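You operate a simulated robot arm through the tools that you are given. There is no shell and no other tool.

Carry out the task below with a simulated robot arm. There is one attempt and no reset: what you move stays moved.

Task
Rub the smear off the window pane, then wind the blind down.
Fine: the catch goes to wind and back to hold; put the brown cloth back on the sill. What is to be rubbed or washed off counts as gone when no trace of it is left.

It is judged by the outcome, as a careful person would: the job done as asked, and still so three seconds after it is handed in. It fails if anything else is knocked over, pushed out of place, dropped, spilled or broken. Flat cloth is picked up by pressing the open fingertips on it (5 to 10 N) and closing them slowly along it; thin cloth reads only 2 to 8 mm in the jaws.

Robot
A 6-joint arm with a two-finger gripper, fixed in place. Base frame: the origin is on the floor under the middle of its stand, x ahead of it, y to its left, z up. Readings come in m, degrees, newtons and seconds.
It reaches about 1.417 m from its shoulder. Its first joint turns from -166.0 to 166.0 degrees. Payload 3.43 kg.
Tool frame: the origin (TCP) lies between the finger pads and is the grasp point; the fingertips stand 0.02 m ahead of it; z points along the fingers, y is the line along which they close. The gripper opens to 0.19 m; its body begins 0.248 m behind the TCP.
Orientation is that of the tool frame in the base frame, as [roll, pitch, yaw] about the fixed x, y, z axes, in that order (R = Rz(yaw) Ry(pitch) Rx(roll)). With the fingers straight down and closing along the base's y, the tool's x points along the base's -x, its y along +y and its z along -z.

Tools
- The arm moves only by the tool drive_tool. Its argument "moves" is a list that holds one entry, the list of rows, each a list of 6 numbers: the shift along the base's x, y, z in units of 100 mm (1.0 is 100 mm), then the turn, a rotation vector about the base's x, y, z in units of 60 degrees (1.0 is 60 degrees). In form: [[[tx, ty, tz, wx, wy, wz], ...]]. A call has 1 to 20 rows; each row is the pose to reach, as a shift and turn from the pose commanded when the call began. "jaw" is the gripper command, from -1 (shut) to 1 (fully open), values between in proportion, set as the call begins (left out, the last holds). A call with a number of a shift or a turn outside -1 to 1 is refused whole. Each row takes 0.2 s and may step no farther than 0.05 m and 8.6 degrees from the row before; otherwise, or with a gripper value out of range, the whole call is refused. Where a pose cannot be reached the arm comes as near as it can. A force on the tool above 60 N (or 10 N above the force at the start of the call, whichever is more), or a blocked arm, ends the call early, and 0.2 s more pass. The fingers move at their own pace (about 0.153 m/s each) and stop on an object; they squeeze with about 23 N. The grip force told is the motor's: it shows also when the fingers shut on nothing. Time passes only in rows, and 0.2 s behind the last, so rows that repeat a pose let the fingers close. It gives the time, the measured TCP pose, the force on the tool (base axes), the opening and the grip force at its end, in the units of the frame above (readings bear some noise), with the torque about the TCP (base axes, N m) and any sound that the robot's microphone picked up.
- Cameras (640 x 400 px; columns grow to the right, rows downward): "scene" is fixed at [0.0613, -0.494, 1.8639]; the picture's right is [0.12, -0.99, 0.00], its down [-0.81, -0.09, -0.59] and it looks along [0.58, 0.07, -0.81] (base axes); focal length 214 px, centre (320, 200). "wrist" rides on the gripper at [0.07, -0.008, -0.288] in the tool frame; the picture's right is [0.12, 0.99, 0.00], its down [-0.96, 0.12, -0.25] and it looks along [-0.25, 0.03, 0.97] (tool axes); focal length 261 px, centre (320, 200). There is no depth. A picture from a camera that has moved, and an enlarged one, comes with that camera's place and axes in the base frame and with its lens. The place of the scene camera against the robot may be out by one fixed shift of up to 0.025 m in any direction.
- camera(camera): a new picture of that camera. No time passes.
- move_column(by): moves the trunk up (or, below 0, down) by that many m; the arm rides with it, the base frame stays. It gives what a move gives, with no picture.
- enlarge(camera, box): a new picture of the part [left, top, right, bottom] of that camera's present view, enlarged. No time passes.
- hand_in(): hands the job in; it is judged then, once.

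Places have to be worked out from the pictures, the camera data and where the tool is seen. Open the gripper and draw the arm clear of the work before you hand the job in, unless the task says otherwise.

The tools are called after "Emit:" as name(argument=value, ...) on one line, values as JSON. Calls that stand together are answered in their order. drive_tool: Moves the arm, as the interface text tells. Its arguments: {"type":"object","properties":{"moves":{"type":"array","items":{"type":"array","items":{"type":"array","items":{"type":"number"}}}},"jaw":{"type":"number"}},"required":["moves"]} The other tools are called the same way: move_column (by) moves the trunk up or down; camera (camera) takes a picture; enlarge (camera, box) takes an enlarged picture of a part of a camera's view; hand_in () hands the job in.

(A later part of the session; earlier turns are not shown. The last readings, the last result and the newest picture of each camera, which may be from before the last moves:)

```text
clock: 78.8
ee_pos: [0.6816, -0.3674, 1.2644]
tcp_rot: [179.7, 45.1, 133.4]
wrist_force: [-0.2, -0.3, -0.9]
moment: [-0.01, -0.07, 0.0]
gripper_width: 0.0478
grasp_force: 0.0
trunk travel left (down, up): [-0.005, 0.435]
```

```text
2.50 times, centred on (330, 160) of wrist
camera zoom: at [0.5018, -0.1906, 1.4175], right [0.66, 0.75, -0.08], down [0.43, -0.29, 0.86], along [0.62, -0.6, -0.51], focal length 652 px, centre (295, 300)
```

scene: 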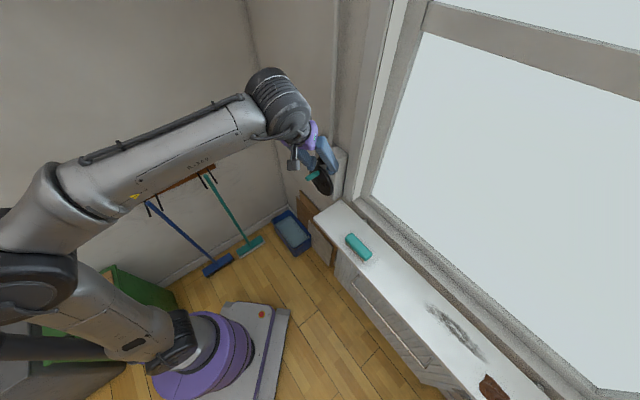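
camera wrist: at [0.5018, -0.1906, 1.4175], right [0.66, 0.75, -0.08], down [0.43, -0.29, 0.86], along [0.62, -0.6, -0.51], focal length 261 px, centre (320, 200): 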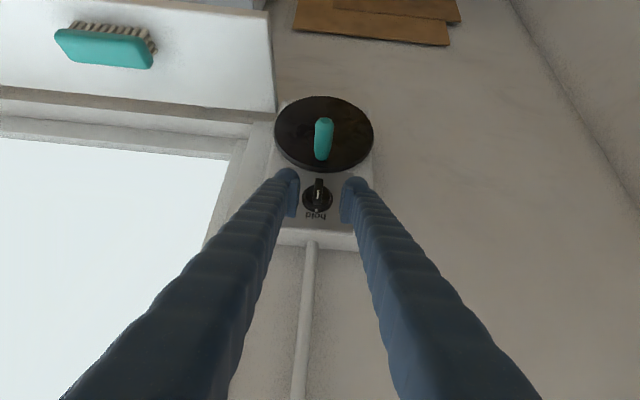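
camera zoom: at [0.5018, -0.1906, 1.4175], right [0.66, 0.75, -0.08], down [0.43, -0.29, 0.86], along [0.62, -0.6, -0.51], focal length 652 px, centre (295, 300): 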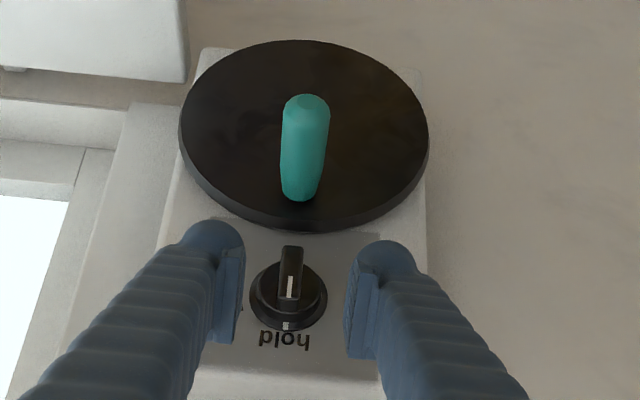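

The fingers straddle the dial bar well (axis t≈−0.220, z≈1.218; crank centre ≈ t −0.219, z 1.103, radius ≈4.8 cm). I advance along the tool direction to bring the pads beside the bar.

Emit:
drive_tool(moves=[[[0.1, -0.11, -0.14, 0, 0, 0.013], [0.21, -0.225, -0.28, 0, 0, 0.027]]])

Emit:
drive_tool(moves=[[[0.05, -0.055, -0.07, 0, 0, 0], [0.1, -0.11, -0.14, 0, 0, 0]]])

Emit:
enlarge(camera="wrist", box=[260, 100, 400, 240])

```text
clock: 79.3
ee_pos: [0.703, -0.3916, 1.2369]
tcp_rot: [179.6, 45.1, 135.1]
wrist_force: [-0.4, -0.4, -0.8]
moment: [-0.03, -0.01, -0.03]
gripper_width: 0.0476
grasp_force: 0.1
trunk travel left (down, up): [-0.005, 0.435]
```

```text
clock: 80.0
ee_pos: [0.7134, -0.4022, 1.2227]
tcp_rot: [179.7, 45.1, 134.9]
wrist_force: [-0.8, -0.3, -0.1]
moment: [-0.02, -0.02, -0.03]
gripper_width: 0.0474
grasp_force: 0.1
trunk travel left (down, up): [-0.005, 0.435]
```

```text
2.86 times, centred on (330, 170) of wrist
camera zoom: at [0.5274, -0.2301, 1.3762], right [0.64, 0.77, -0.08], down [0.44, -0.28, 0.86], along [0.63, -0.58, -0.51], focal length 745 px, centre (291, 286)
```

zoom: 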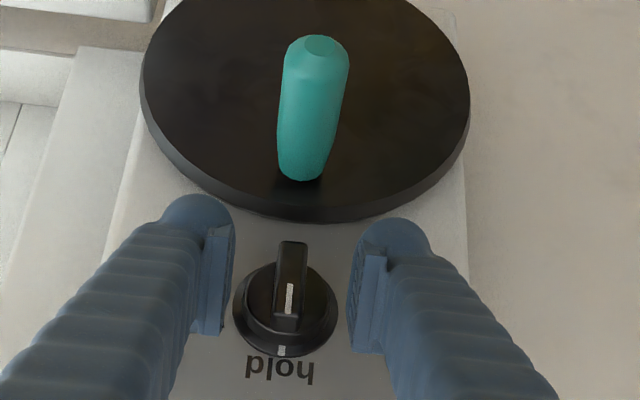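

Pads are beside the bar with no contact yet. I advance 6 mm more and close gently on the bar.

Emit:
drive_tool(moves=[[[0.015, -0.015, -0.02, 0, 0, 0], [0.03, -0.03, -0.045, 0, 0, 0]]])

Emit:
drive_tool(moves=[[[0, 0, 0, 0, 0, 0], [0, 0, 0, 0, 0, 0], [0, 0, 0, 0, 0, 0]]], jaw=-1)

Emit:
enlarge(camera="wrist", box=[260, 100, 400, 240])

```text
clock: 80.5
ee_pos: [0.7158, -0.4056, 1.218]
tcp_rot: [179.7, 45.1, 134.9]
wrist_force: [0.4, 0.1, -0.1]
moment: [0.0, 0.0, 0.01]
gripper_width: 0.0476
grasp_force: 0.2
trunk travel left (down, up): [-0.005, 0.435]
```

```text
clock: 81.3
ee_pos: [0.7134, -0.4027, 1.2196]
tcp_rot: [179.5, 45.1, 134.9]
wrist_force: [-14.5, 23.1, -2.0]
moment: [0.13, 0.12, 0.02]
gripper_width: 0.0121
grasp_force: 44.7
trunk travel left (down, up): [-0.005, 0.435]
```

```text
2.86 times, centred on (330, 170) of wrist
camera zoom: at [0.5287, -0.2312, 1.3723], right [0.64, 0.76, -0.08], down [0.44, -0.28, 0.86], along [0.63, -0.58, -0.51], focal length 745 px, centre (291, 286)
```

zoom: 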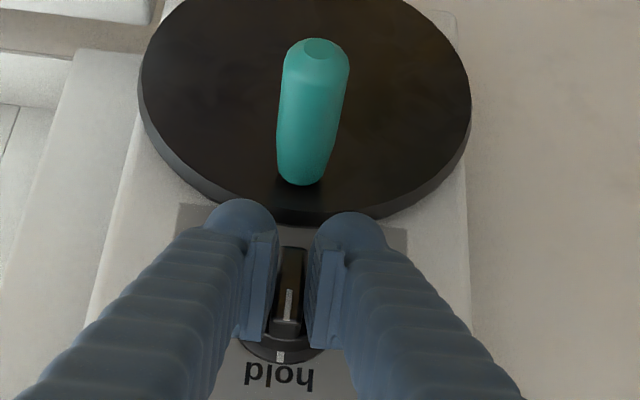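

The bar is gripped at 12 mm; the tips push on the dial base (27 N), so I ease back 3 mm along the normal before turning.

Emit:
drive_tool(moves=[[[-0.012, 0.012, 0, 0, 0, 0], [-0.025, 0.025, 0.01, 0, 0, 0]]])

```text
clock: 82.0
ee_pos: [0.7135, -0.4038, 1.2191]
tcp_rot: [179.7, 45.1, 135.1]
wrist_force: [2.9, 4.2, -10.4]
moment: [-0.33, -0.33, -0.09]
gripper_width: 0.012
grasp_force: 45.0
trunk travel left (down, up): [-0.005, 0.435]
```

Forces are now modest. I start turning clockwise about the wall normal, 15° first.

Emit:
drive_tool(moves=[[[0, 0, -0.01, 0.0884, -0.0884, 0], [0, 0, -0.01, 0.1768, -0.1768, 0]]])

```text
clock: 82.5
ee_pos: [0.7142, -0.4048, 1.2204]
tcp_rot: [158.8, 43.1, 120.4]
wrist_force: [3.8, -3.6, -2.8]
moment: [-0.02, -0.02, -0.18]
gripper_width: 0.0118
grasp_force: 45.1
trunk travel left (down, up): [-0.005, 0.435]
```

The dial turns easily with little force. I continue another 30°.

Emit:
drive_tool(moves=[[[0, 0, 0, 0.0884, -0.0884, 0], [0, 0, 0, 0.1768, -0.1768, 0], [0, 0, 0, 0.2652, -0.2652, 0], [0, 0, 0, 0.3536, -0.3536, 0]]])

Emit:
enlarge(camera="wrist", box=[240, 80, 400, 240])

```text
clock: 83.2
ee_pos: [0.7119, -0.4045, 1.2189]
tcp_rot: [146.0, 40.7, 113.4]
wrist_force: [17.6, 6.4, -0.9]
moment: [0.79, 0.77, 0.26]
gripper_width: 0.0122
grasp_force: 45.4
trunk travel left (down, up): [-0.005, 0.435]
stopped in row 2: the force on the tool passed its limit at 69 N (the readings are from after the stop); the commanded pose is now the measured one
```

```text
2.50 times, centred on (320, 160) of wrist
camera zoom: at [0.4771, -0.2828, 1.3503], right [0.57, 0.74, 0.34], down [0.18, -0.52, 0.83], along [0.8, -0.42, -0.44], focal length 652 px, centre (320, 300)
```

zoom: 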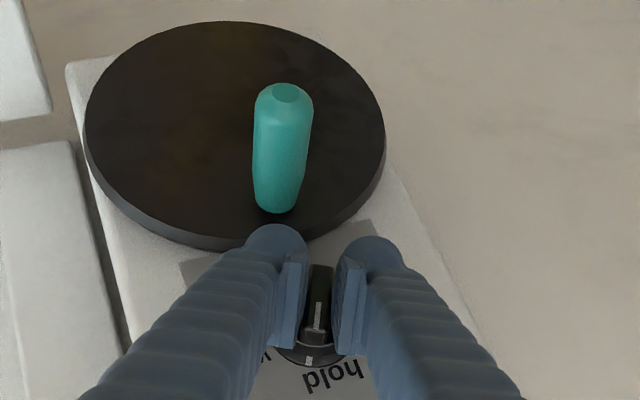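

The dial is at ~27°, but the lower fingertip ran into the crank disc's rim. I loosen the grip, pull back about 8 mm so only the pad edges hold the bar, and check.

Emit:
drive_tool(moves=[[[0, 0, 0, 0, 0, 0], [-0.03, 0.03, 0.02, 0, 0, 0], [-0.06, 0.06, 0.04, 0, 0, 0]]], jaw=-0.7)

Emit:
enlarge(camera="wrist", box=[260, 120, 380, 240])

```text
clock: 84.0
ee_pos: [0.7029, -0.4014, 1.2254]
tcp_rot: [146.0, 40.8, 113.4]
wrist_force: [-0.8, -0.2, -0.9]
moment: [-0.03, 0.03, 0.0]
gripper_width: 0.0285
grasp_force: 0.1
trunk travel left (down, up): [-0.005, 0.435]
```

```text
3.33 times, centred on (320, 180) of wrist
camera zoom: at [0.468, -0.2781, 1.3549], right [0.57, 0.74, 0.34], down [0.18, -0.52, 0.83], along [0.8, -0.42, -0.43], focal length 869 px, centre (320, 267)
```

zoom: 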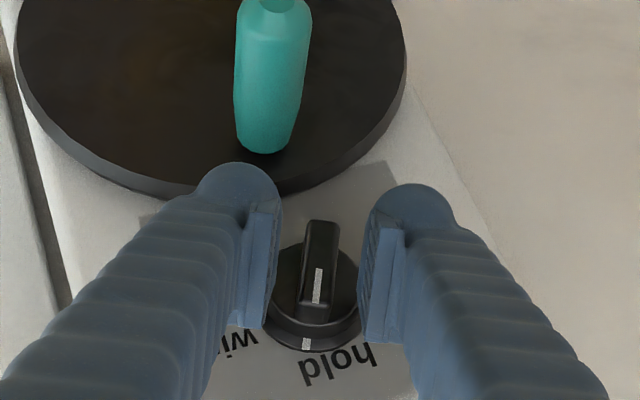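

The dial holds its part-turned position, and the bar is centred between the pads. I re-grip here, farther from the disc, and continue turning with a small arc about the dial axis.

Emit:
drive_tool(moves=[[[0, 0, 0, 0, 0, 0], [0, 0, 0, 0, 0, 0], [0, 0, 0, 0, 0, 0]]], jaw=-1)

Emit:
drive_tool(moves=[[[-0.008, -0.008, -0.006, 0.0928, -0.0928, 0], [-0.016, -0.016, -0.014, 0.1856, -0.1856, 0]]])

```text
clock: 84.8
ee_pos: [0.699, -0.3962, 1.2246]
tcp_rot: [146.0, 40.6, 113.6]
wrist_force: [-32.5, 27.9, -5.8]
moment: [-0.01, 0.09, -0.11]
gripper_width: 0.0059
grasp_force: 34.3
trunk travel left (down, up): [-0.005, 0.435]
```

```text
clock: 85.3
ee_pos: [0.6978, -0.3989, 1.2227]
tcp_rot: [128.4, 33.7, 102.9]
wrist_force: [-39.4, 37.5, -13.9]
moment: [-0.06, 0.1, -0.14]
gripper_width: 0.006
grasp_force: 34.3
trunk travel left (down, up): [-0.005, 0.435]
```

The grip slipped toward the bar's outer edge (6 mm width, axial push). I open and back off to look.

Emit:
drive_tool(moves=[[[0, 0, 0, 0, 0, 0], [-0.05, 0.05, 0, 0, 0, 0]]], jaw=-0.7)

Emit:
enlarge(camera="wrist", box=[260, 120, 380, 240])

```text
clock: 86.0
ee_pos: [0.6961, -0.398, 1.2238]
tcp_rot: [128.2, 33.6, 102.5]
wrist_force: [0.0, -0.5, -0.5]
moment: [0.0, -0.03, -0.04]
gripper_width: 0.0285
grasp_force: 0.0
trunk travel left (down, up): [-0.005, 0.435]
```

```text
3.33 times, centred on (320, 180) of wrist
camera zoom: at [0.4388, -0.2978, 1.3273], right [0.48, 0.65, 0.58], down [0.02, -0.68, 0.74], along [0.87, -0.34, -0.34], focal length 869 px, centre (320, 267)
```

zoom: 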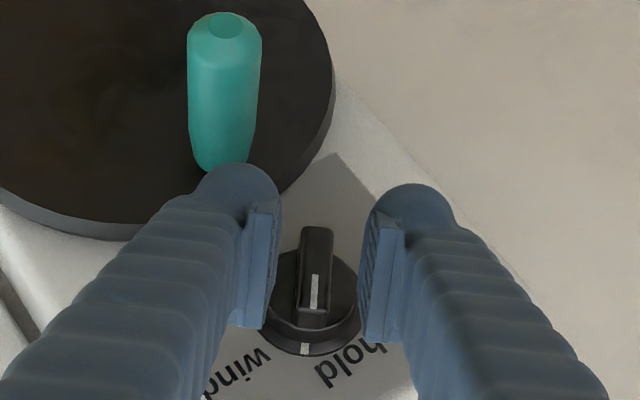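

The dial is about halfway (~43°). I set a small clearance on the bar (wrench-style, ~16 mm gap) and push in about 12 mm so the pads engage deeper.

Emit:
drive_tool(moves=[[[0, 0, 0, 0, 0, 0], [0.03, -0.03, 0, 0, 0, 0], [0.06, -0.06, 0, 0, 0, 0], [0.085, -0.085, 0, 0, 0, 0]]], jaw=-0.8)

Emit:
enlarge(camera="wrist", box=[260, 120, 380, 240])

```text
clock: 87.0
ee_pos: [0.7052, -0.4056, 1.2234]
tcp_rot: [128.2, 33.7, 102.6]
wrist_force: [-0.6, 0.4, -0.4]
moment: [-0.02, -0.01, 0.01]
gripper_width: 0.0189
grasp_force: 0.1
trunk travel left (down, up): [-0.005, 0.435]
```

```text
3.33 times, centred on (320, 180) of wrist
camera zoom: at [0.447, -0.3065, 1.3266], right [0.48, 0.65, 0.58], down [0.03, -0.68, 0.74], along [0.87, -0.34, -0.34], focal length 869 px, centre (320, 267)
```

zoom: 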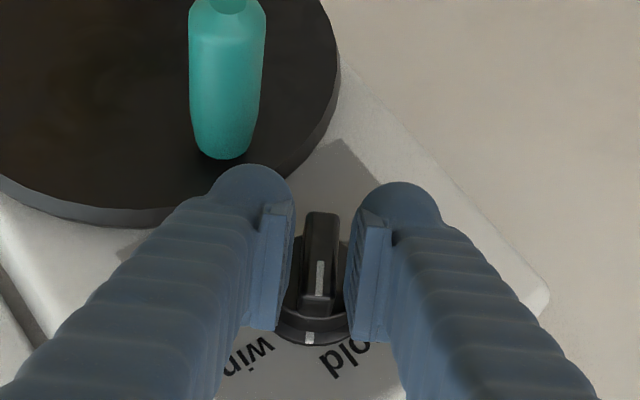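

No contact force and the bar is well between the pads. I narrow the gap to ~15 mm and turn another 24°.

Emit:
drive_tool(moves=[[[0.02, -0.02, 0, 0, 0, 0], [0.016, -0.024, -0.013, 0.0943, -0.0943, 0], [0.012, -0.028, -0.026, 0.1886, -0.1886, 0], [0.009, -0.031, -0.038, 0.2828, -0.2828, 0]]], jaw=-0.845)

Emit:
enlarge(camera="wrist", box=[260, 120, 380, 240])

```text
clock: 88.0
ee_pos: [0.7071, -0.4091, 1.2195]
tcp_rot: [106.9, 18.8, 93.0]
wrist_force: [0.2, -1.2, -0.3]
moment: [0.04, -0.17, 0.11]
gripper_width: 0.0154
grasp_force: 1.4
trunk travel left (down, up): [-0.005, 0.435]
```

```text
3.33 times, centred on (320, 180) of wrist
camera zoom: at [0.4252, -0.3326, 1.2675], right [0.27, 0.43, 0.86], down [-0.16, -0.86, 0.48], along [0.95, -0.27, -0.16], focal length 869 px, centre (320, 267)
```

zoom: 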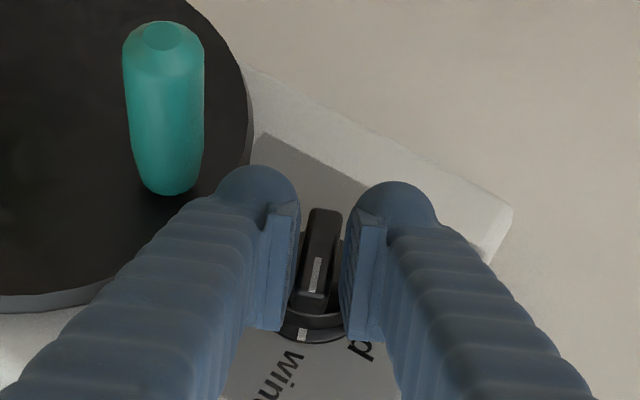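

The dial turns with almost no force, now around 62°. I continue to about 95° of tool rotation to reach "wind".

Emit:
drive_tool(moves=[[[0.001, 0.001, -0.011, 0.0825, -0.0825, 0], [0.002, 0.002, -0.023, 0.165, -0.165, 0], [0.003, 0.003, -0.035, 0.2475, -0.2475, 0], [0.003, 0.003, -0.046, 0.33, -0.33, 0]]])

Emit:
enlarge(camera="wrist", box=[260, 120, 380, 240])

```text
clock: 89.0
ee_pos: [0.7067, -0.4076, 1.2161]
tcp_rot: [86.4, -0.7, 89.8]
wrist_force: [6.3, 1.8, 10.3]
moment: [-0.16, 0.08, 0.06]
gripper_width: 0.0205
grasp_force: 5.1
trunk travel left (down, up): [-0.005, 0.435]
```

```text
3.33 times, centred on (320, 180) of wrist
camera zoom: at [0.4213, -0.3357, 1.1902], right [-0.06, 0.11, 0.99], down [-0.26, -0.96, 0.09], along [0.96, -0.25, 0.09], focal length 869 px, centre (320, 267)
```

zoom: 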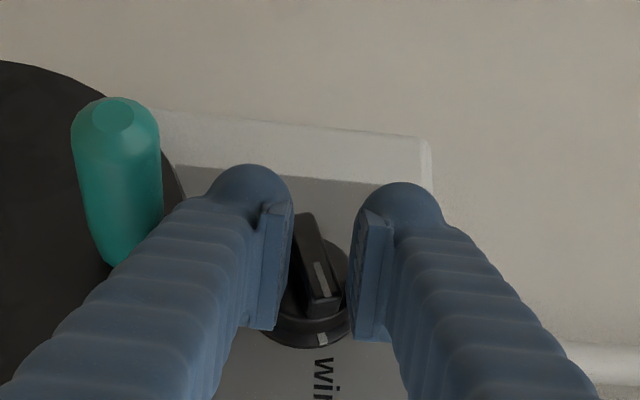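

The pointer is now close to the "wind" label (~77°) and resistance appears. I try a few degrees more to see whether it is at its stop.

Emit:
drive_tool(moves=[[[0, 0, -0.005, 0.0707, -0.0707, 0], [0, 0, -0.005, 0.0707, -0.0707, 0]]])

Emit:
enlarge(camera="wrist", box=[280, 160, 360, 240])

```text
clock: 89.5
ee_pos: [0.7065, -0.4076, 1.2152]
tcp_rot: [82.2, -4.9, 90.0]
wrist_force: [4.7, 3.8, 16.7]
moment: [-0.26, -0.01, 0.17]
gripper_width: 0.0237
grasp_force: 7.6
trunk travel left (down, up): [-0.005, 0.435]
```

```text
5.00 times, centred on (320, 200) of wrist
camera zoom: at [0.4232, -0.3333, 1.1739], right [-0.13, 0.04, 0.99], down [-0.26, -0.97, 0.0], along [0.96, -0.26, 0.14], focal length 1303 px, centre (320, 200)
```

zoom: 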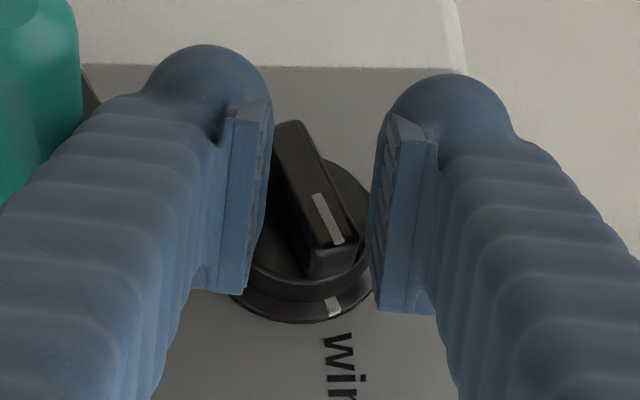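

The fingers yield while the dial stays put with its pointer aligned to "wind", so it is at its stop. I open slightly and withdraw back along the tool axis.

Emit:
drive_tool(moves=[[[0, 0, 0, 0, 0, 0], [-0.2, 0, 0.02, 0, 0, 0], [-0.5, 0, 0.03, 0, 0, 0], [-0.8, 0, 0.03, 0, 0, 0]]], jaw=-0.65)

Emit:
camera(camera="wrist")

Emit:
camera(camera="scene")

```text
clock: 90.5
ee_pos: [0.625, -0.4091, 1.2163]
tcp_rot: [82.3, -4.9, 89.9]
wrist_force: [0.1, -0.2, 0.1]
moment: [-0.02, -0.02, -0.03]
gripper_width: 0.0334
grasp_force: 0.1
trunk travel left (down, up): [-0.005, 0.435]
```

```text
taken
camera wrist: at [0.3431, -0.3341, 1.1765], right [-0.13, 0.03, 0.99], down [-0.26, -0.96, 0.0], along [0.96, -0.26, 0.14], focal length 261 px, centre (320, 200)
```

wrist: 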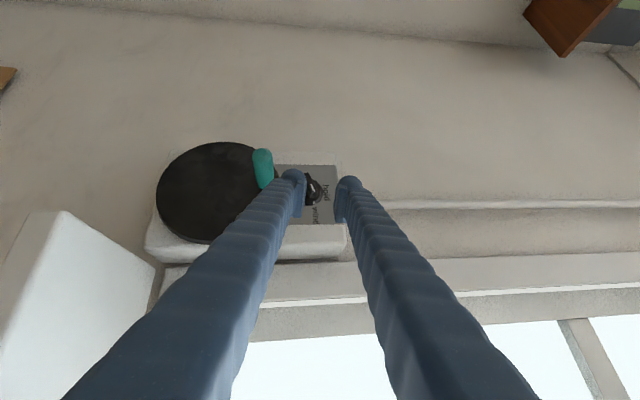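

```text
taken
```

scene: 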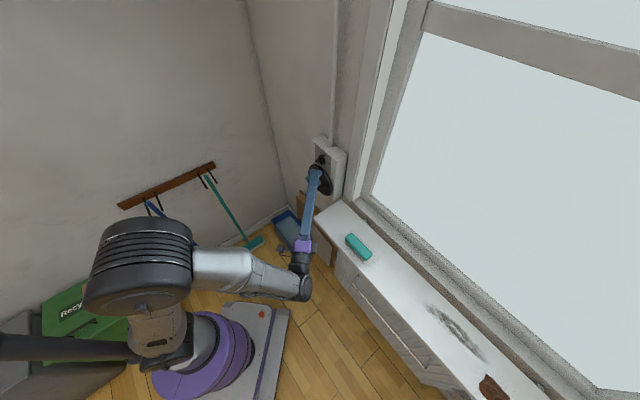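

The dial is at "wind" and the tool is clear. I rotate the tool back to face the wall from above (reverse the 100° turn), staying clear of the handle.

Emit:
drive_tool(moves=[[[-0.02, 0.02, 0.05, -0.084, 0.084, 0], [-0.04, 0.04, 0.1, -0.168, 0.168, 0], [-0.06, 0.06, 0.15, -0.253, 0.253, 0], [-0.08, 0.08, 0.2, -0.337, 0.337, 0], [-0.1, 0.1, 0.25, -0.421, 0.421, 0], [-0.12, 0.12, 0.3, -0.505, 0.505, 0], [-0.14, 0.14, 0.35, -0.589, 0.589, 0]]])

Emit:
drive_tool(moves=[[[0, 0, 0, -0.084, 0.084, 0], [0, 0, 0, -0.168, 0.168, 0], [0, 0, 0, -0.253, 0.253, 0], [0, 0, 0, -0.337, 0.337, 0], [0, 0, 0, -0.421, 0.421, 0], [0, 0, 0, -0.505, 0.505, 0], [0, 0, 0, -0.589, 0.589, 0]]])

Emit:
camera(camera="wrist")

```text
clock: 92.2
ee_pos: [0.6123, -0.395, 1.2514]
tcp_rot: [120.6, 29.1, 98.6]
wrist_force: [0.1, 0.4, -0.1]
moment: [0.0, -0.01, 0.09]
gripper_width: 0.0333
grasp_force: 0.0
trunk travel left (down, up): [-0.005, 0.435]
```

```text
clock: 93.8
ee_pos: [0.6123, -0.3948, 1.2522]
tcp_rot: [-178.4, 45.2, 138.1]
wrist_force: [0.0, -0.5, 0.2]
moment: [0.05, 0.01, 0.0]
gripper_width: 0.0332
grasp_force: 0.2
trunk travel left (down, up): [-0.005, 0.435]
```

```text
taken
camera wrist: at [0.4241, -0.2256, 1.4046], right [0.61, 0.78, -0.1], down [0.46, -0.25, 0.85], along [0.64, -0.57, -0.51], focal length 261 px, centre (320, 200)
```

wrist: 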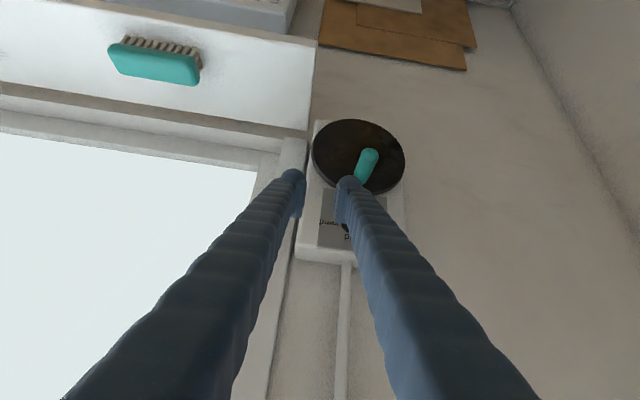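

Back to facing the wall from above. I steepen the tool to 60° down, fix the yaw, and go to a pre-grasp above the crank handle with the jaw at ~45 mm.

Emit:
drive_tool(moves=[[[0.19, 0.12, -0.1, 0.059, 0.059, -0.017], [0.38, 0.24, -0.2, 0.118, 0.118, -0.035], [0.58, 0.356, -0.32, 0.177, 0.177, -0.052]]], jaw=-0.5)

Emit:
enlarge(camera="wrist", box=[240, 60, 420, 240])

```text
clock: 94.5
ee_pos: [0.6711, -0.3581, 1.2203]
tcp_rot: [-178.9, 30.0, 134.7]
wrist_force: [0.3, 0.6, 0.8]
moment: [0.0, -0.03, -0.01]
gripper_width: 0.0473
grasp_force: 0.0
trunk travel left (down, up): [-0.005, 0.435]
```

```text
2.22 times, centred on (330, 150) of wrist
camera zoom: at [0.5254, -0.2144, 1.4331], right [0.64, 0.76, -0.08], down [0.58, -0.42, 0.69], along [0.5, -0.49, -0.72], focal length 579 px, centre (298, 311)
```

zoom: 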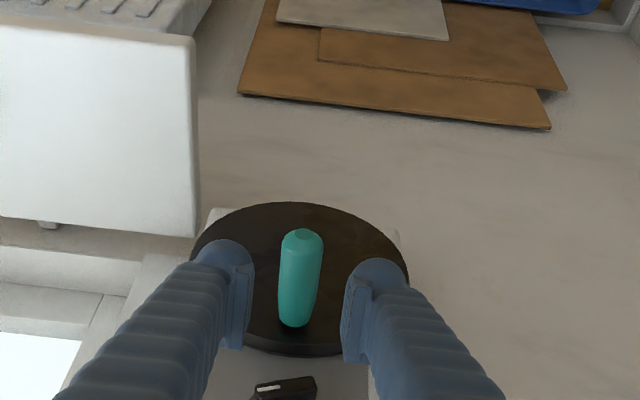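

The dial bar now lies horizontal with its white mark toward "wind", and the handle is centred between the fingers. I descend to straddle the handle.

Emit:
drive_tool(moves=[[[0.08, -0.08, -0.2, 0, 0, 0], [0.17, -0.17, -0.4, 0, 0, 0], [0.25, -0.25, -0.6, 0, 0, 0], [0.28, -0.28, -0.69, 0, 0, 0]]])

Emit:
enlarge(camera="wrist", box=[260, 120, 380, 240])

```text
clock: 95.5
ee_pos: [0.699, -0.3867, 1.1509]
tcp_rot: [-178.9, 30.1, 134.7]
wrist_force: [0.2, 0.1, -0.5]
moment: [0.02, 0.03, 0.0]
gripper_width: 0.0474
grasp_force: 0.2
trunk travel left (down, up): [-0.005, 0.435]
```

```text
3.33 times, centred on (320, 180) of wrist
camera zoom: at [0.5535, -0.243, 1.363], right [0.64, 0.76, -0.08], down [0.58, -0.42, 0.69], along [0.5, -0.49, -0.72], focal length 869 px, centre (320, 267)
```

zoom: 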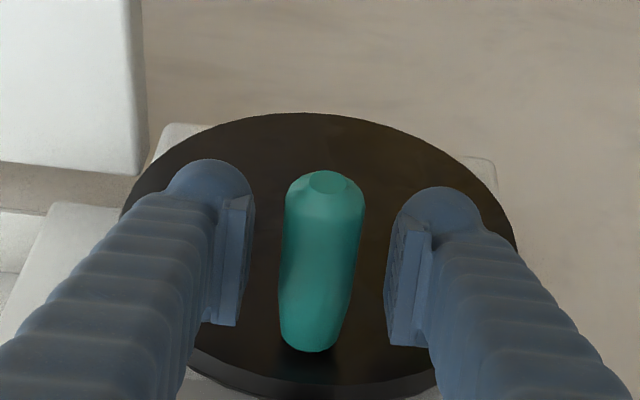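

The handle is centred between the pads. I close on it.

Emit:
drive_tool(moves=[[[0, 0, 0, 0, 0, 0], [0, 0, 0, 0, 0, 0], [0, 0, 0, 0, 0, 0]]], jaw=-0.9)

Emit:
enlarge(camera="wrist", box=[260, 120, 380, 240])

```text
clock: 96.3
ee_pos: [0.6991, -0.3865, 1.1507]
tcp_rot: [-178.9, 30.1, 134.7]
wrist_force: [-1.9, -0.3, -0.5]
moment: [-0.01, 0.02, 0.0]
gripper_width: 0.0248
grasp_force: 44.6
trunk travel left (down, up): [-0.005, 0.435]
```

```text
3.33 times, centred on (320, 180) of wrist
camera zoom: at [0.553, -0.2428, 1.3636], right [0.64, 0.76, -0.08], down [0.58, -0.42, 0.7], along [0.5, -0.49, -0.71], focal length 869 px, centre (320, 267)
```

zoom: 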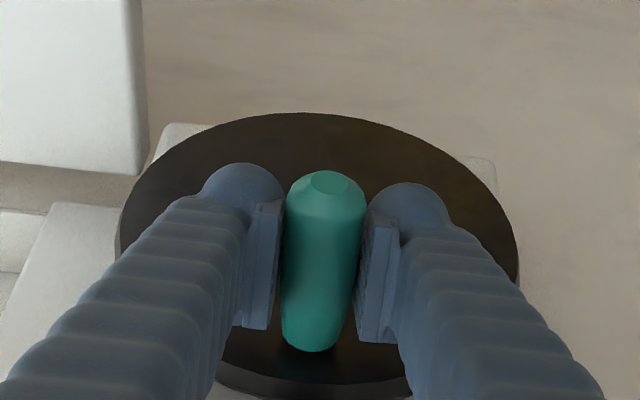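

The handle is gripped (25 mm). I try turning clockwise 60° slowly along the estimated circle and watch the forces.

Emit:
drive_tool(moves=[[[-0.0878, -0.0878, -0.0164, 0, 0, 0], [-0.1697, -0.1697, -0.0643, 0, 0, 0], [-0.24, -0.24, -0.1406, 0, 0, 0], [-0.2939, -0.2939, -0.24, 0, 0, 0]]])

Emit:
enlarge(camera="wrist", box=[240, 60, 420, 240])

Emit:
camera(camera="scene")

```text
clock: 96.8
ee_pos: [0.699, -0.3869, 1.1494]
tcp_rot: [-179.6, 30.5, 134.9]
wrist_force: [10.3, 13.7, -3.0]
moment: [0.41, 0.55, 0.39]
gripper_width: 0.0247
grasp_force: 44.9
trunk travel left (down, up): [-0.005, 0.435]
stopped in row 2: the force on the tool passed its limit at 71 N (the readings are from after the stop); the commanded pose is now the measured one
```

```text
2.22 times, centred on (330, 150) of wrist
camera zoom: at [0.5487, -0.2456, 1.3622], right [0.63, 0.77, -0.07], down [0.58, -0.42, 0.7], along [0.51, -0.48, -0.71], focal length 579 px, centre (298, 311)
```

zoom: 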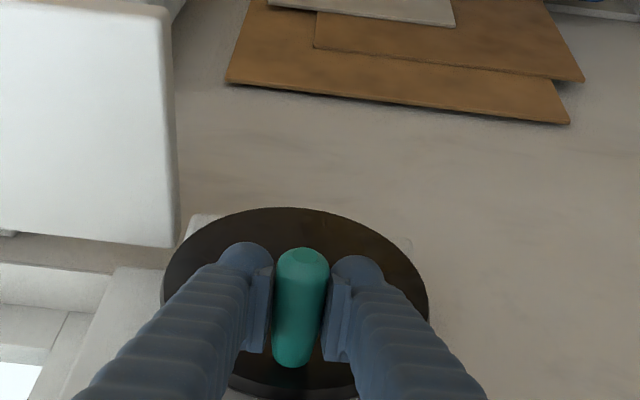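

```text
taken
```

scene: 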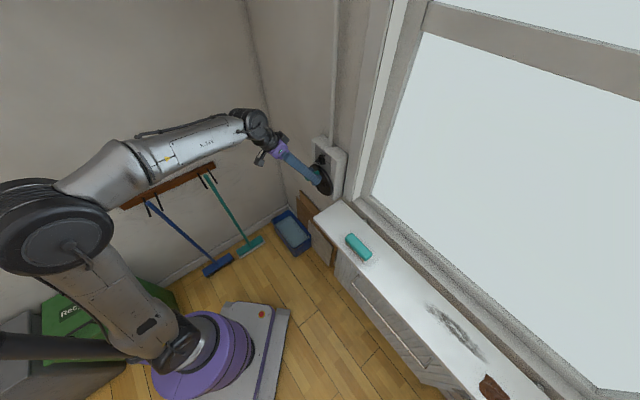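

Clockwise is rigidly blocked (blind presumably already at its top stop). I try counter-clockwise in small steps.

Emit:
drive_tool(moves=[[[0.03, 0.03, -0.002, 0, 0, 0], [0.059, 0.059, -0.0073, 0, 0, 0], [0.088, 0.088, -0.016, 0, 0, 0], [0.1161, 0.1161, -0.029, 0, 0, 0]]])

```text
clock: 97.8
ee_pos: [0.7055, -0.3798, 1.1492]
tcp_rot: [-179.7, 30.5, 134.7]
wrist_force: [-2.7, 5.1, 4.3]
moment: [0.17, 0.15, -0.03]
gripper_width: 0.0249
grasp_force: 44.9
trunk travel left (down, up): [-0.005, 0.435]
```

It turns counter-clockwise with little force. I continue 45° further and check the picture.

Emit:
drive_tool(moves=[[[0.0785, 0.0785, -0.054, 0, 0, 0], [0.1414, 0.1414, -0.143, 0, 0, 0], [0.1853, 0.1853, -0.251, 0, 0, 0], [0.1853, 0.1853, -0.251, 0, 0, 0]]])

Emit:
enlarge(camera="wrist", box=[240, 60, 420, 240])

```text
clock: 98.8
ee_pos: [0.7266, -0.3584, 1.1273]
tcp_rot: [-179.8, 30.9, 134.8]
wrist_force: [20.8, 21.4, 33.9]
moment: [-0.64, -0.25, 0.49]
gripper_width: 0.0217
grasp_force: 44.7
trunk travel left (down, up): [-0.005, 0.435]
```

```text
2.22 times, centred on (330, 150) of wrist
camera zoom: at [0.5762, -0.2164, 1.3373], right [0.63, 0.77, -0.06], down [0.58, -0.41, 0.71], along [0.52, -0.48, -0.71], focal length 579 px, centre (298, 311)
```

zoom: 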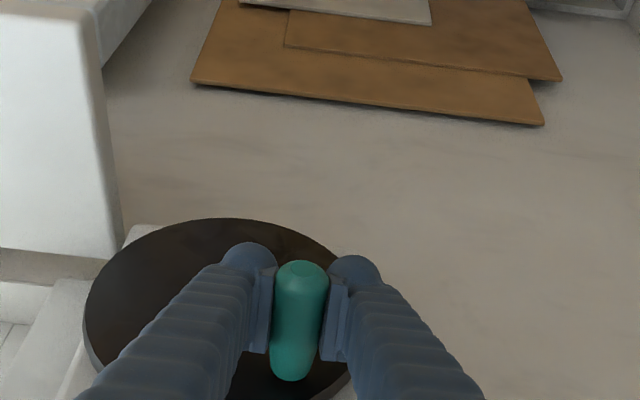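

The crank is really turning counter-clockwise (~60° so far), but the force shows my circle is a bit small. I shift the tool outward slightly to null the radial force and refine the circle.

Emit:
drive_tool(moves=[[[0.0125, 0.0125, 0.015, 0, 0, 0], [0.025, 0.025, 0.03, 0, 0, 0]]])

```text
clock: 99.5
ee_pos: [0.728, -0.3586, 1.1254]
tcp_rot: [-179.6, 30.5, 134.7]
wrist_force: [16.5, 8.4, 20.4]
moment: [-0.87, -0.66, 0.32]
gripper_width: 0.0215
grasp_force: 44.8
trunk travel left (down, up): [-0.005, 0.435]
```

I hold briefly to let it settle and read the steady force.

Emit:
drive_tool(moves=[[[0, 0, 0, 0, 0, 0], [0, 0, 0, 0, 0, 0], [0, 0, 0, 0, 0, 0]]])

Emit:
enlarge(camera="wrist", box=[240, 100, 400, 240])

```text
clock: 100.2
ee_pos: [0.7265, -0.3578, 1.1256]
tcp_rot: [-179.6, 30.3, 134.7]
wrist_force: [14.1, 3.2, 13.4]
moment: [-0.29, -0.12, 0.24]
gripper_width: 0.0213
grasp_force: 45.0
trunk travel left (down, up): [-0.005, 0.435]
```

```text
2.86 times, centred on (320, 170) of wrist
camera zoom: at [0.5785, -0.216, 1.3379], right [0.64, 0.77, -0.07], down [0.58, -0.42, 0.7], along [0.51, -0.48, -0.71], focal length 745 px, centre (320, 286)
```

zoom: 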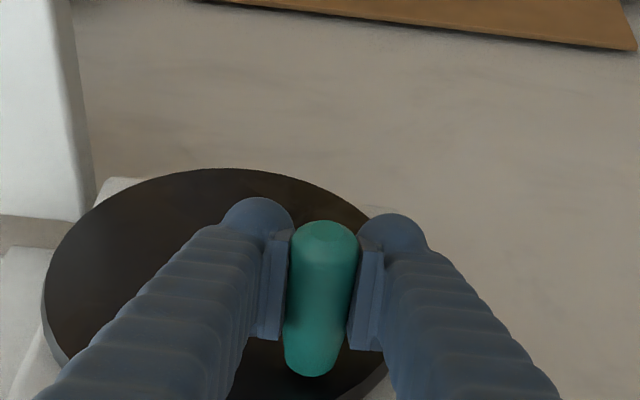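

The data fit a crank centre at t≈−0.217, z≈1.092 with radius ≈5.9 cm. I continue counter-clockwise along that refined circle to about −120°.

Emit:
drive_tool(moves=[[[0.028, 0.028, 0.0, 0, 0, 0], [0.0559, 0.0559, -0.036, 0, 0, 0], [0.0976, 0.0976, -0.178, 0, 0, 0], [0.1117, 0.1117, -0.33, 0, 0, 0], [0.0976, 0.0976, -0.482, 0, 0, 0], [0.0559, 0.0559, -0.624, 0, 0, 0]]])

Emit:
enlarge(camera="wrist", box=[240, 100, 400, 240])

```text
clock: 101.5
ee_pos: [0.7439, -0.3416, 1.0798]
tcp_rot: [179.8, 30.7, 134.8]
wrist_force: [10.4, 9.7, 1.8]
moment: [-0.26, 0.02, 0.23]
gripper_width: 0.0215
grasp_force: 45.8
trunk travel left (down, up): [-0.005, 0.435]
stopped in row 6: the force on the tool passed its limit at 66 N (the readings are from after the stop); the commanded pose is now the measured one
```

```text
2.86 times, centred on (320, 170) of wrist
camera zoom: at [0.5918, -0.2008, 1.2901], right [0.63, 0.78, -0.06], down [0.57, -0.41, 0.71], along [0.52, -0.48, -0.71], focal length 745 px, centre (320, 286)
```

zoom: 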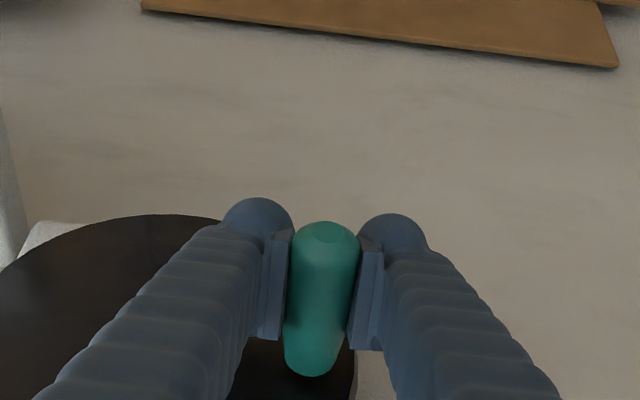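

The handle pulls farther outward than my circle assumed. I release the grip lightly here to measure the handle's true position and refine the circle.

Emit:
drive_tool(moves=[[[0, 0, 0, 0, 0, 0], [0, 0, 0, 0, 0, 0], [0, 0, 0, 0, 0, 0]]], jaw=-0.55)

Emit:
enlarge(camera="wrist", box=[200, 100, 400, 240])

Emit:
camera(camera="wrist")

```text
clock: 102.3
ee_pos: [0.741, -0.3435, 1.0804]
tcp_rot: [179.9, 30.6, 134.8]
wrist_force: [0.8, -0.6, 0.5]
moment: [-0.01, 0.0, 0.04]
gripper_width: 0.0429
grasp_force: 0.1
trunk travel left (down, up): [-0.005, 0.435]
```

```text
2.86 times, centred on (300, 170) of wrist
camera zoom: at [0.5897, -0.2034, 1.2897], right [0.63, 0.77, -0.06], down [0.58, -0.42, 0.7], along [0.52, -0.48, -0.71], focal length 745 px, centre (377, 286)
```

zoom: 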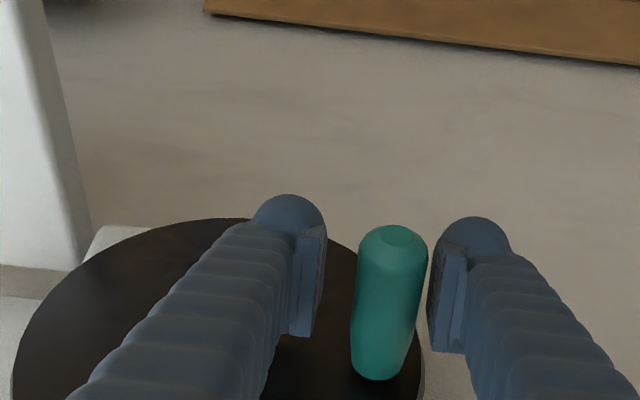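

```text
taken
camera wrist: at [0.5897, -0.2034, 1.2897], right [0.63, 0.77, -0.06], down [0.58, -0.42, 0.7], along [0.52, -0.48, -0.71], focal length 261 px, centre (320, 200)
```

wrist: 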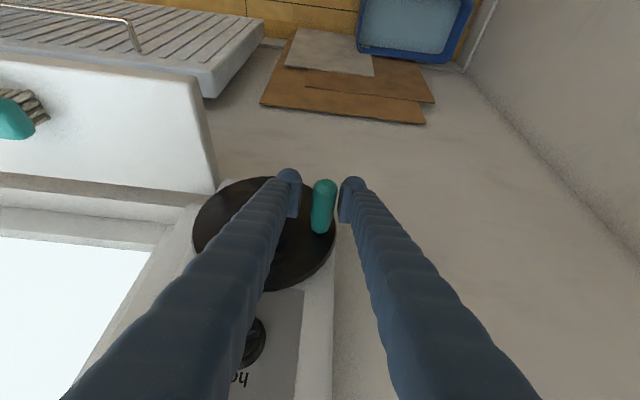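

Free of the handle, I read its axis at about t≈−0.286, z≈1.090. I back off a few centimetres to view the whole disc and handle and measure the circle properly.

Emit:
drive_tool(moves=[[[-0.09, 0.09, 0.2, 0, 0, 0], [-0.19, 0.19, 0.45, 0, 0, 0], [-0.28, 0.28, 0.69, 0, 0, 0], [-0.28, 0.28, 0.69, 0, 0, 0]]], jaw=0.2)

Emit:
camera(camera="wrist")

Emit:
enlarge(camera="wrist", box=[200, 100, 380, 260])

Emit:
camera(camera="scene")

```text
clock: 103.3
ee_pos: [0.7133, -0.3174, 1.149]
tcp_rot: [179.9, 30.7, 134.8]
wrist_force: [0.0, 0.1, -0.1]
moment: [-0.03, -0.02, -0.02]
gripper_width: 0.1141
grasp_force: 0.1
trunk travel left (down, up): [-0.005, 0.435]
```

```text
taken
camera wrist: at [0.5618, -0.1753, 1.3598], right [0.63, 0.77, -0.06], down [0.58, -0.42, 0.7], along [0.52, -0.48, -0.71], focal length 261 px, centre (320, 200)
```

wrist: 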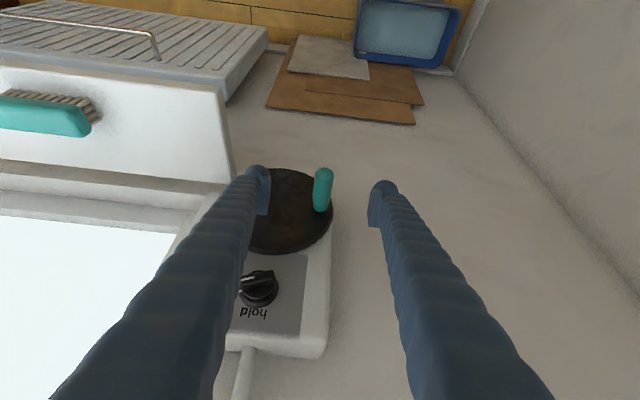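

```text
2.50 times, centred on (290, 180) of wrist
camera zoom: at [0.5618, -0.1753, 1.3598], right [0.63, 0.77, -0.06], down [0.58, -0.42, 0.7], along [0.52, -0.48, -0.71], focal length 652 px, centre (395, 250)
```

zoom: 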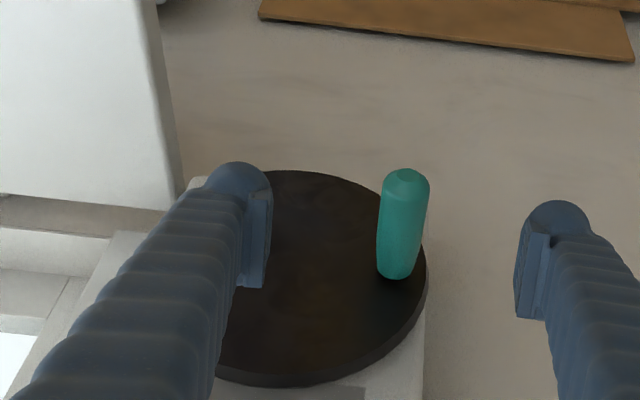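

```text
taken
```

scene: 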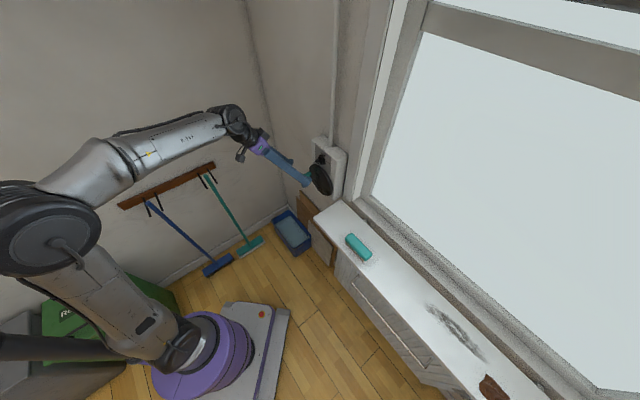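

From this view: disc centre ≈ (t −0.222, z 1.098), handle at (t −0.286, z 1.095) at 9 o'clock. Combined with earlier points, the circle is centre (t −0.224, z 1.0895), radius ≈ 6.2 cm. I also check the window's top for blind movement.

Emit:
enlarge(camera="scene", box=[400, 0, 640, 120])

```text
2.67 times, centred on (520, 60) of scene
camera zoom: at [0.0613, -0.494, 1.8639], right [0.12, -0.99, 0.0], down [-0.81, -0.09, -0.59], along [0.58, 0.07, -0.81], focal length 572 px, centre (-213, 573)
```

zoom: 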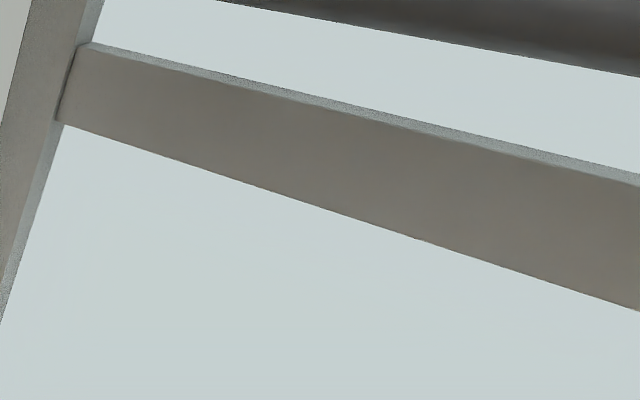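

Good: the blind's dark lower edge has come into view at the top, so counter-clockwise lowers it. I re-grip the handle centred at its measured place.

Emit:
drive_tool(moves=[[[0.06, -0.03, -0.05, 0, 0, 0], [0.15, -0.1, -0.2, 0, 0, 0], [0.24, -0.17, -0.4, 0, 0, 0], [0.319, -0.235, -0.545, 0, 0, 0], [0.319, -0.235, -0.545, 0, 0, 0]]], jaw=-0.5)

Emit:
enlarge(camera="wrist", box=[240, 100, 400, 240])

```text
clock: 104.5
ee_pos: [0.745, -0.3409, 1.0933]
tcp_rot: [179.9, 30.5, 134.8]
wrist_force: [0.2, 1.3, -0.4]
moment: [0.03, -0.03, 0.0]
gripper_width: 0.0473
grasp_force: 0.1
trunk travel left (down, up): [-0.005, 0.435]
```

```text
2.86 times, centred on (320, 170) of wrist
camera zoom: at [0.5939, -0.1993, 1.3037], right [0.63, 0.77, -0.06], down [0.58, -0.42, 0.7], along [0.52, -0.48, -0.71], focal length 745 px, centre (320, 286)
```

zoom: 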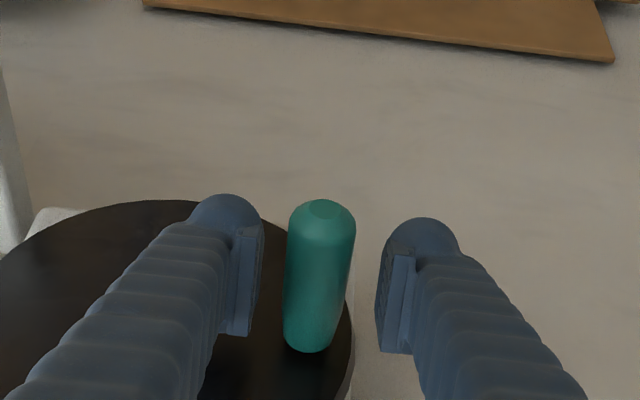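

The handle is perfectly centred between the pads. I grip it and wind on to the bottom (−177°) along the refined circle.

Emit:
drive_tool(moves=[[[0, 0, 0, 0, 0, 0], [0, 0, 0, 0, 0, 0], [0, 0, 0, 0, 0, 0], [-0.0085, -0.0085, -0.155, 0, 0, 0], [-0.046, -0.046, -0.304, 0, 0, 0], [-0.1089, -0.1089, -0.434, 0, 0, 0]]], jaw=-0.9)

```text
clock: 105.9
ee_pos: [0.7356, -0.3509, 1.0474]
tcp_rot: [179.7, 30.7, 134.8]
wrist_force: [4.9, -3.3, 0.1]
moment: [0.07, 0.09, 0.1]
gripper_width: 0.0246
grasp_force: 44.9
trunk travel left (down, up): [-0.005, 0.435]
```

Very smooth now (about 5 N). I continue through the bottom to −207°.

Emit:
drive_tool(moves=[[[-0.0856, -0.0856, -0.102, 0, 0, 0], [-0.186, -0.186, -0.17, 0, 0, 0], [-0.2956, -0.2956, -0.199, 0, 0, 0], [-0.4073, -0.4073, -0.187, 0, 0, 0], [-0.5126, -0.5126, -0.134, 0, 0, 0]]])

```text
clock: 107.1
ee_pos: [0.6791, -0.4045, 1.033]
tcp_rot: [-179.9, 30.2, 134.8]
wrist_force: [-15.5, -11.5, -38.8]
moment: [-0.01, 0.15, -0.06]
gripper_width: 0.025
grasp_force: 45.0
trunk travel left (down, up): [-0.005, 0.435]
```

The outward pull shows the circle is slightly larger: centre (t −0.2225, z 1.0872), radius 6.35 cm now fits all points. I continue up the right side.

Emit:
drive_tool(moves=[[[-0.0332, -0.0332, -0.056, 0, 0, 0], [-0.1259, -0.1259, 0.035, 0, 0, 0], [-0.2022, -0.2022, 0.161, 0, 0, 0], [-0.2524, -0.2524, 0.311, 0, 0, 0], [-0.2736, -0.2736, 0.474, 0, 0, 0]]])

```text
clock: 108.3
ee_pos: [0.6532, -0.4328, 1.0881]
tcp_rot: [179.8, 30.8, 134.7]
wrist_force: [-37.8, -18.5, -1.3]
moment: [-0.92, -0.48, -0.09]
gripper_width: 0.0245
grasp_force: 44.8
trunk travel left (down, up): [-0.005, 0.435]
```

Refining further: centre (t −0.221, z 1.0857), radius 6.5 cm. I continue up and over the top.

Emit:
drive_tool(moves=[[[-0.0134, -0.0134, 0.153, 0, 0, 0], [0.0269, 0.0269, 0.313, 0, 0, 0], [0.0948, 0.0948, 0.453, 0, 0, 0], [0.186, 0.186, 0.563, 0, 0, 0], [0.2942, 0.2942, 0.636, 0, 0, 0]]])

Emit:
enlarge(camera="scene", box=[400, 0, 640, 120])

Emit:
enlarge(camera="wrist", box=[240, 100, 400, 240])

```text
clock: 109.5
ee_pos: [0.6853, -0.3992, 1.1521]
tcp_rot: [179.5, 31.1, 134.8]
wrist_force: [-3.4, -8.7, 41.2]
moment: [-0.42, -0.31, -0.07]
gripper_width: 0.0253
grasp_force: 45.0
trunk travel left (down, up): [-0.005, 0.435]
```

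```text
2.67 times, centred on (520, 60) of scene
camera zoom: at [0.0613, -0.494, 1.8639], right [0.12, -0.99, 0.0], down [-0.81, -0.09, -0.59], along [0.58, 0.07, -0.81], focal length 572 px, centre (-213, 573)
```

zoom: 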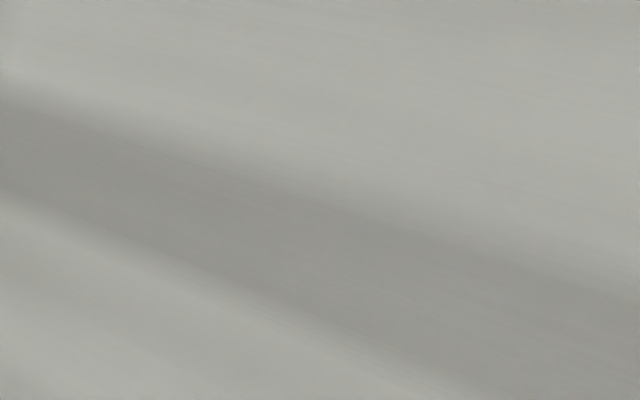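

```text
2.86 times, centred on (320, 170) of wrist
camera zoom: at [0.5315, -0.2586, 1.3615], right [0.63, 0.77, -0.05], down [0.57, -0.41, 0.71], along [0.53, -0.48, -0.7], focal length 745 px, centre (320, 286)
```

zoom: 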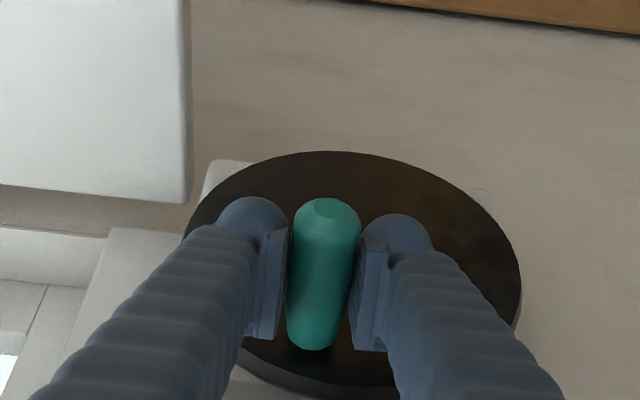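

The blind has come far down after one turn. I take the full scene picture to see its lower edge.

Emit:
camera(camera="scene")

Emit:
camera(camera="wrist")

```text
taken
```

scene: 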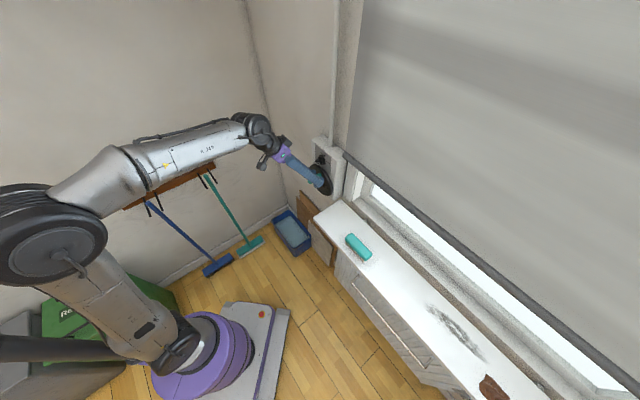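

```text
taken
camera wrist: at [0.5315, -0.2586, 1.3615], right [0.63, 0.77, -0.05], down [0.57, -0.41, 0.71], along [0.53, -0.48, -0.7], focal length 261 px, centre (320, 200)
```

wrist: 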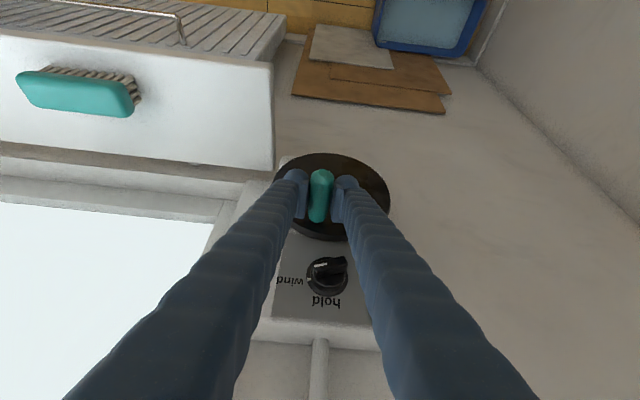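

One turn has brought the blind most of the way down (bar at z≈1.3, sill at ~1.0). I carry on counter-clockwise with the refined circle (centre t −0.220, z 1.085, R 6.6 cm) to about −72°.

Emit:
drive_tool(moves=[[[0.1117, 0.1117, 0.032, 0, 0, 0], [0.2333, 0.2333, 0.019, 0, 0, 0], [0.3486, 0.3486, -0.039, 0, 0, 0], [0.449, 0.449, -0.137, 0, 0, 0]]])

Emit:
camera(camera="scene")

```text
clock: 110.5
ee_pos: [0.7317, -0.3528, 1.1297]
tcp_rot: [179.9, 30.5, 134.9]
wrist_force: [22.1, 10.6, 17.0]
moment: [0.71, 0.66, 0.28]
gripper_width: 0.0245
grasp_force: 44.9
trunk travel left (down, up): [-0.005, 0.435]
```

```text
taken
```

scene: 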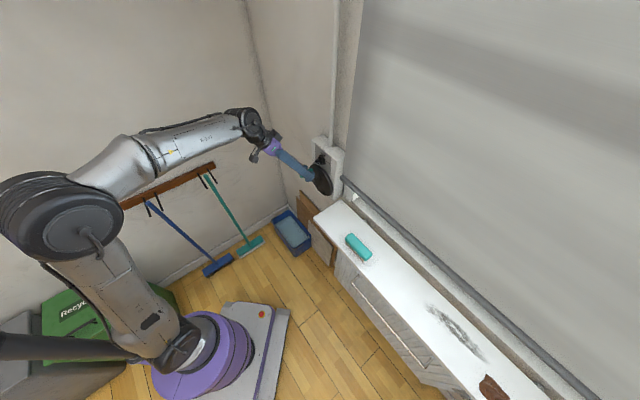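

The bar is now ~16 cm above the sill. I continue another 30° and check again.

Emit:
drive_tool(moves=[[[0.045, 0.045, -0.06, 0, 0, 0], [0.0849, 0.0849, -0.125, 0, 0, 0], [0.115, 0.115, -0.203, 0, 0, 0], [0.1379, 0.1379, -0.283, 0, 0, 0]]])

Emit:
camera(camera="scene")

```text
clock: 111.5
ee_pos: [0.7425, -0.3417, 1.1032]
tcp_rot: [180.0, 30.4, 134.9]
wrist_force: [-1.0, -4.4, -2.7]
moment: [0.17, 0.17, 0.06]
gripper_width: 0.0245
grasp_force: 45.4
trunk travel left (down, up): [-0.005, 0.435]
```

```text
taken
```

scene: 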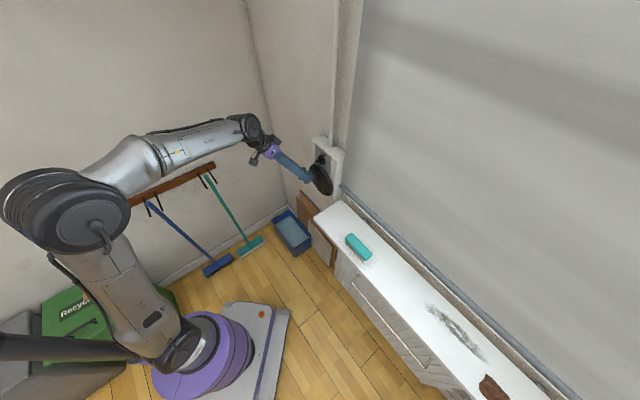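

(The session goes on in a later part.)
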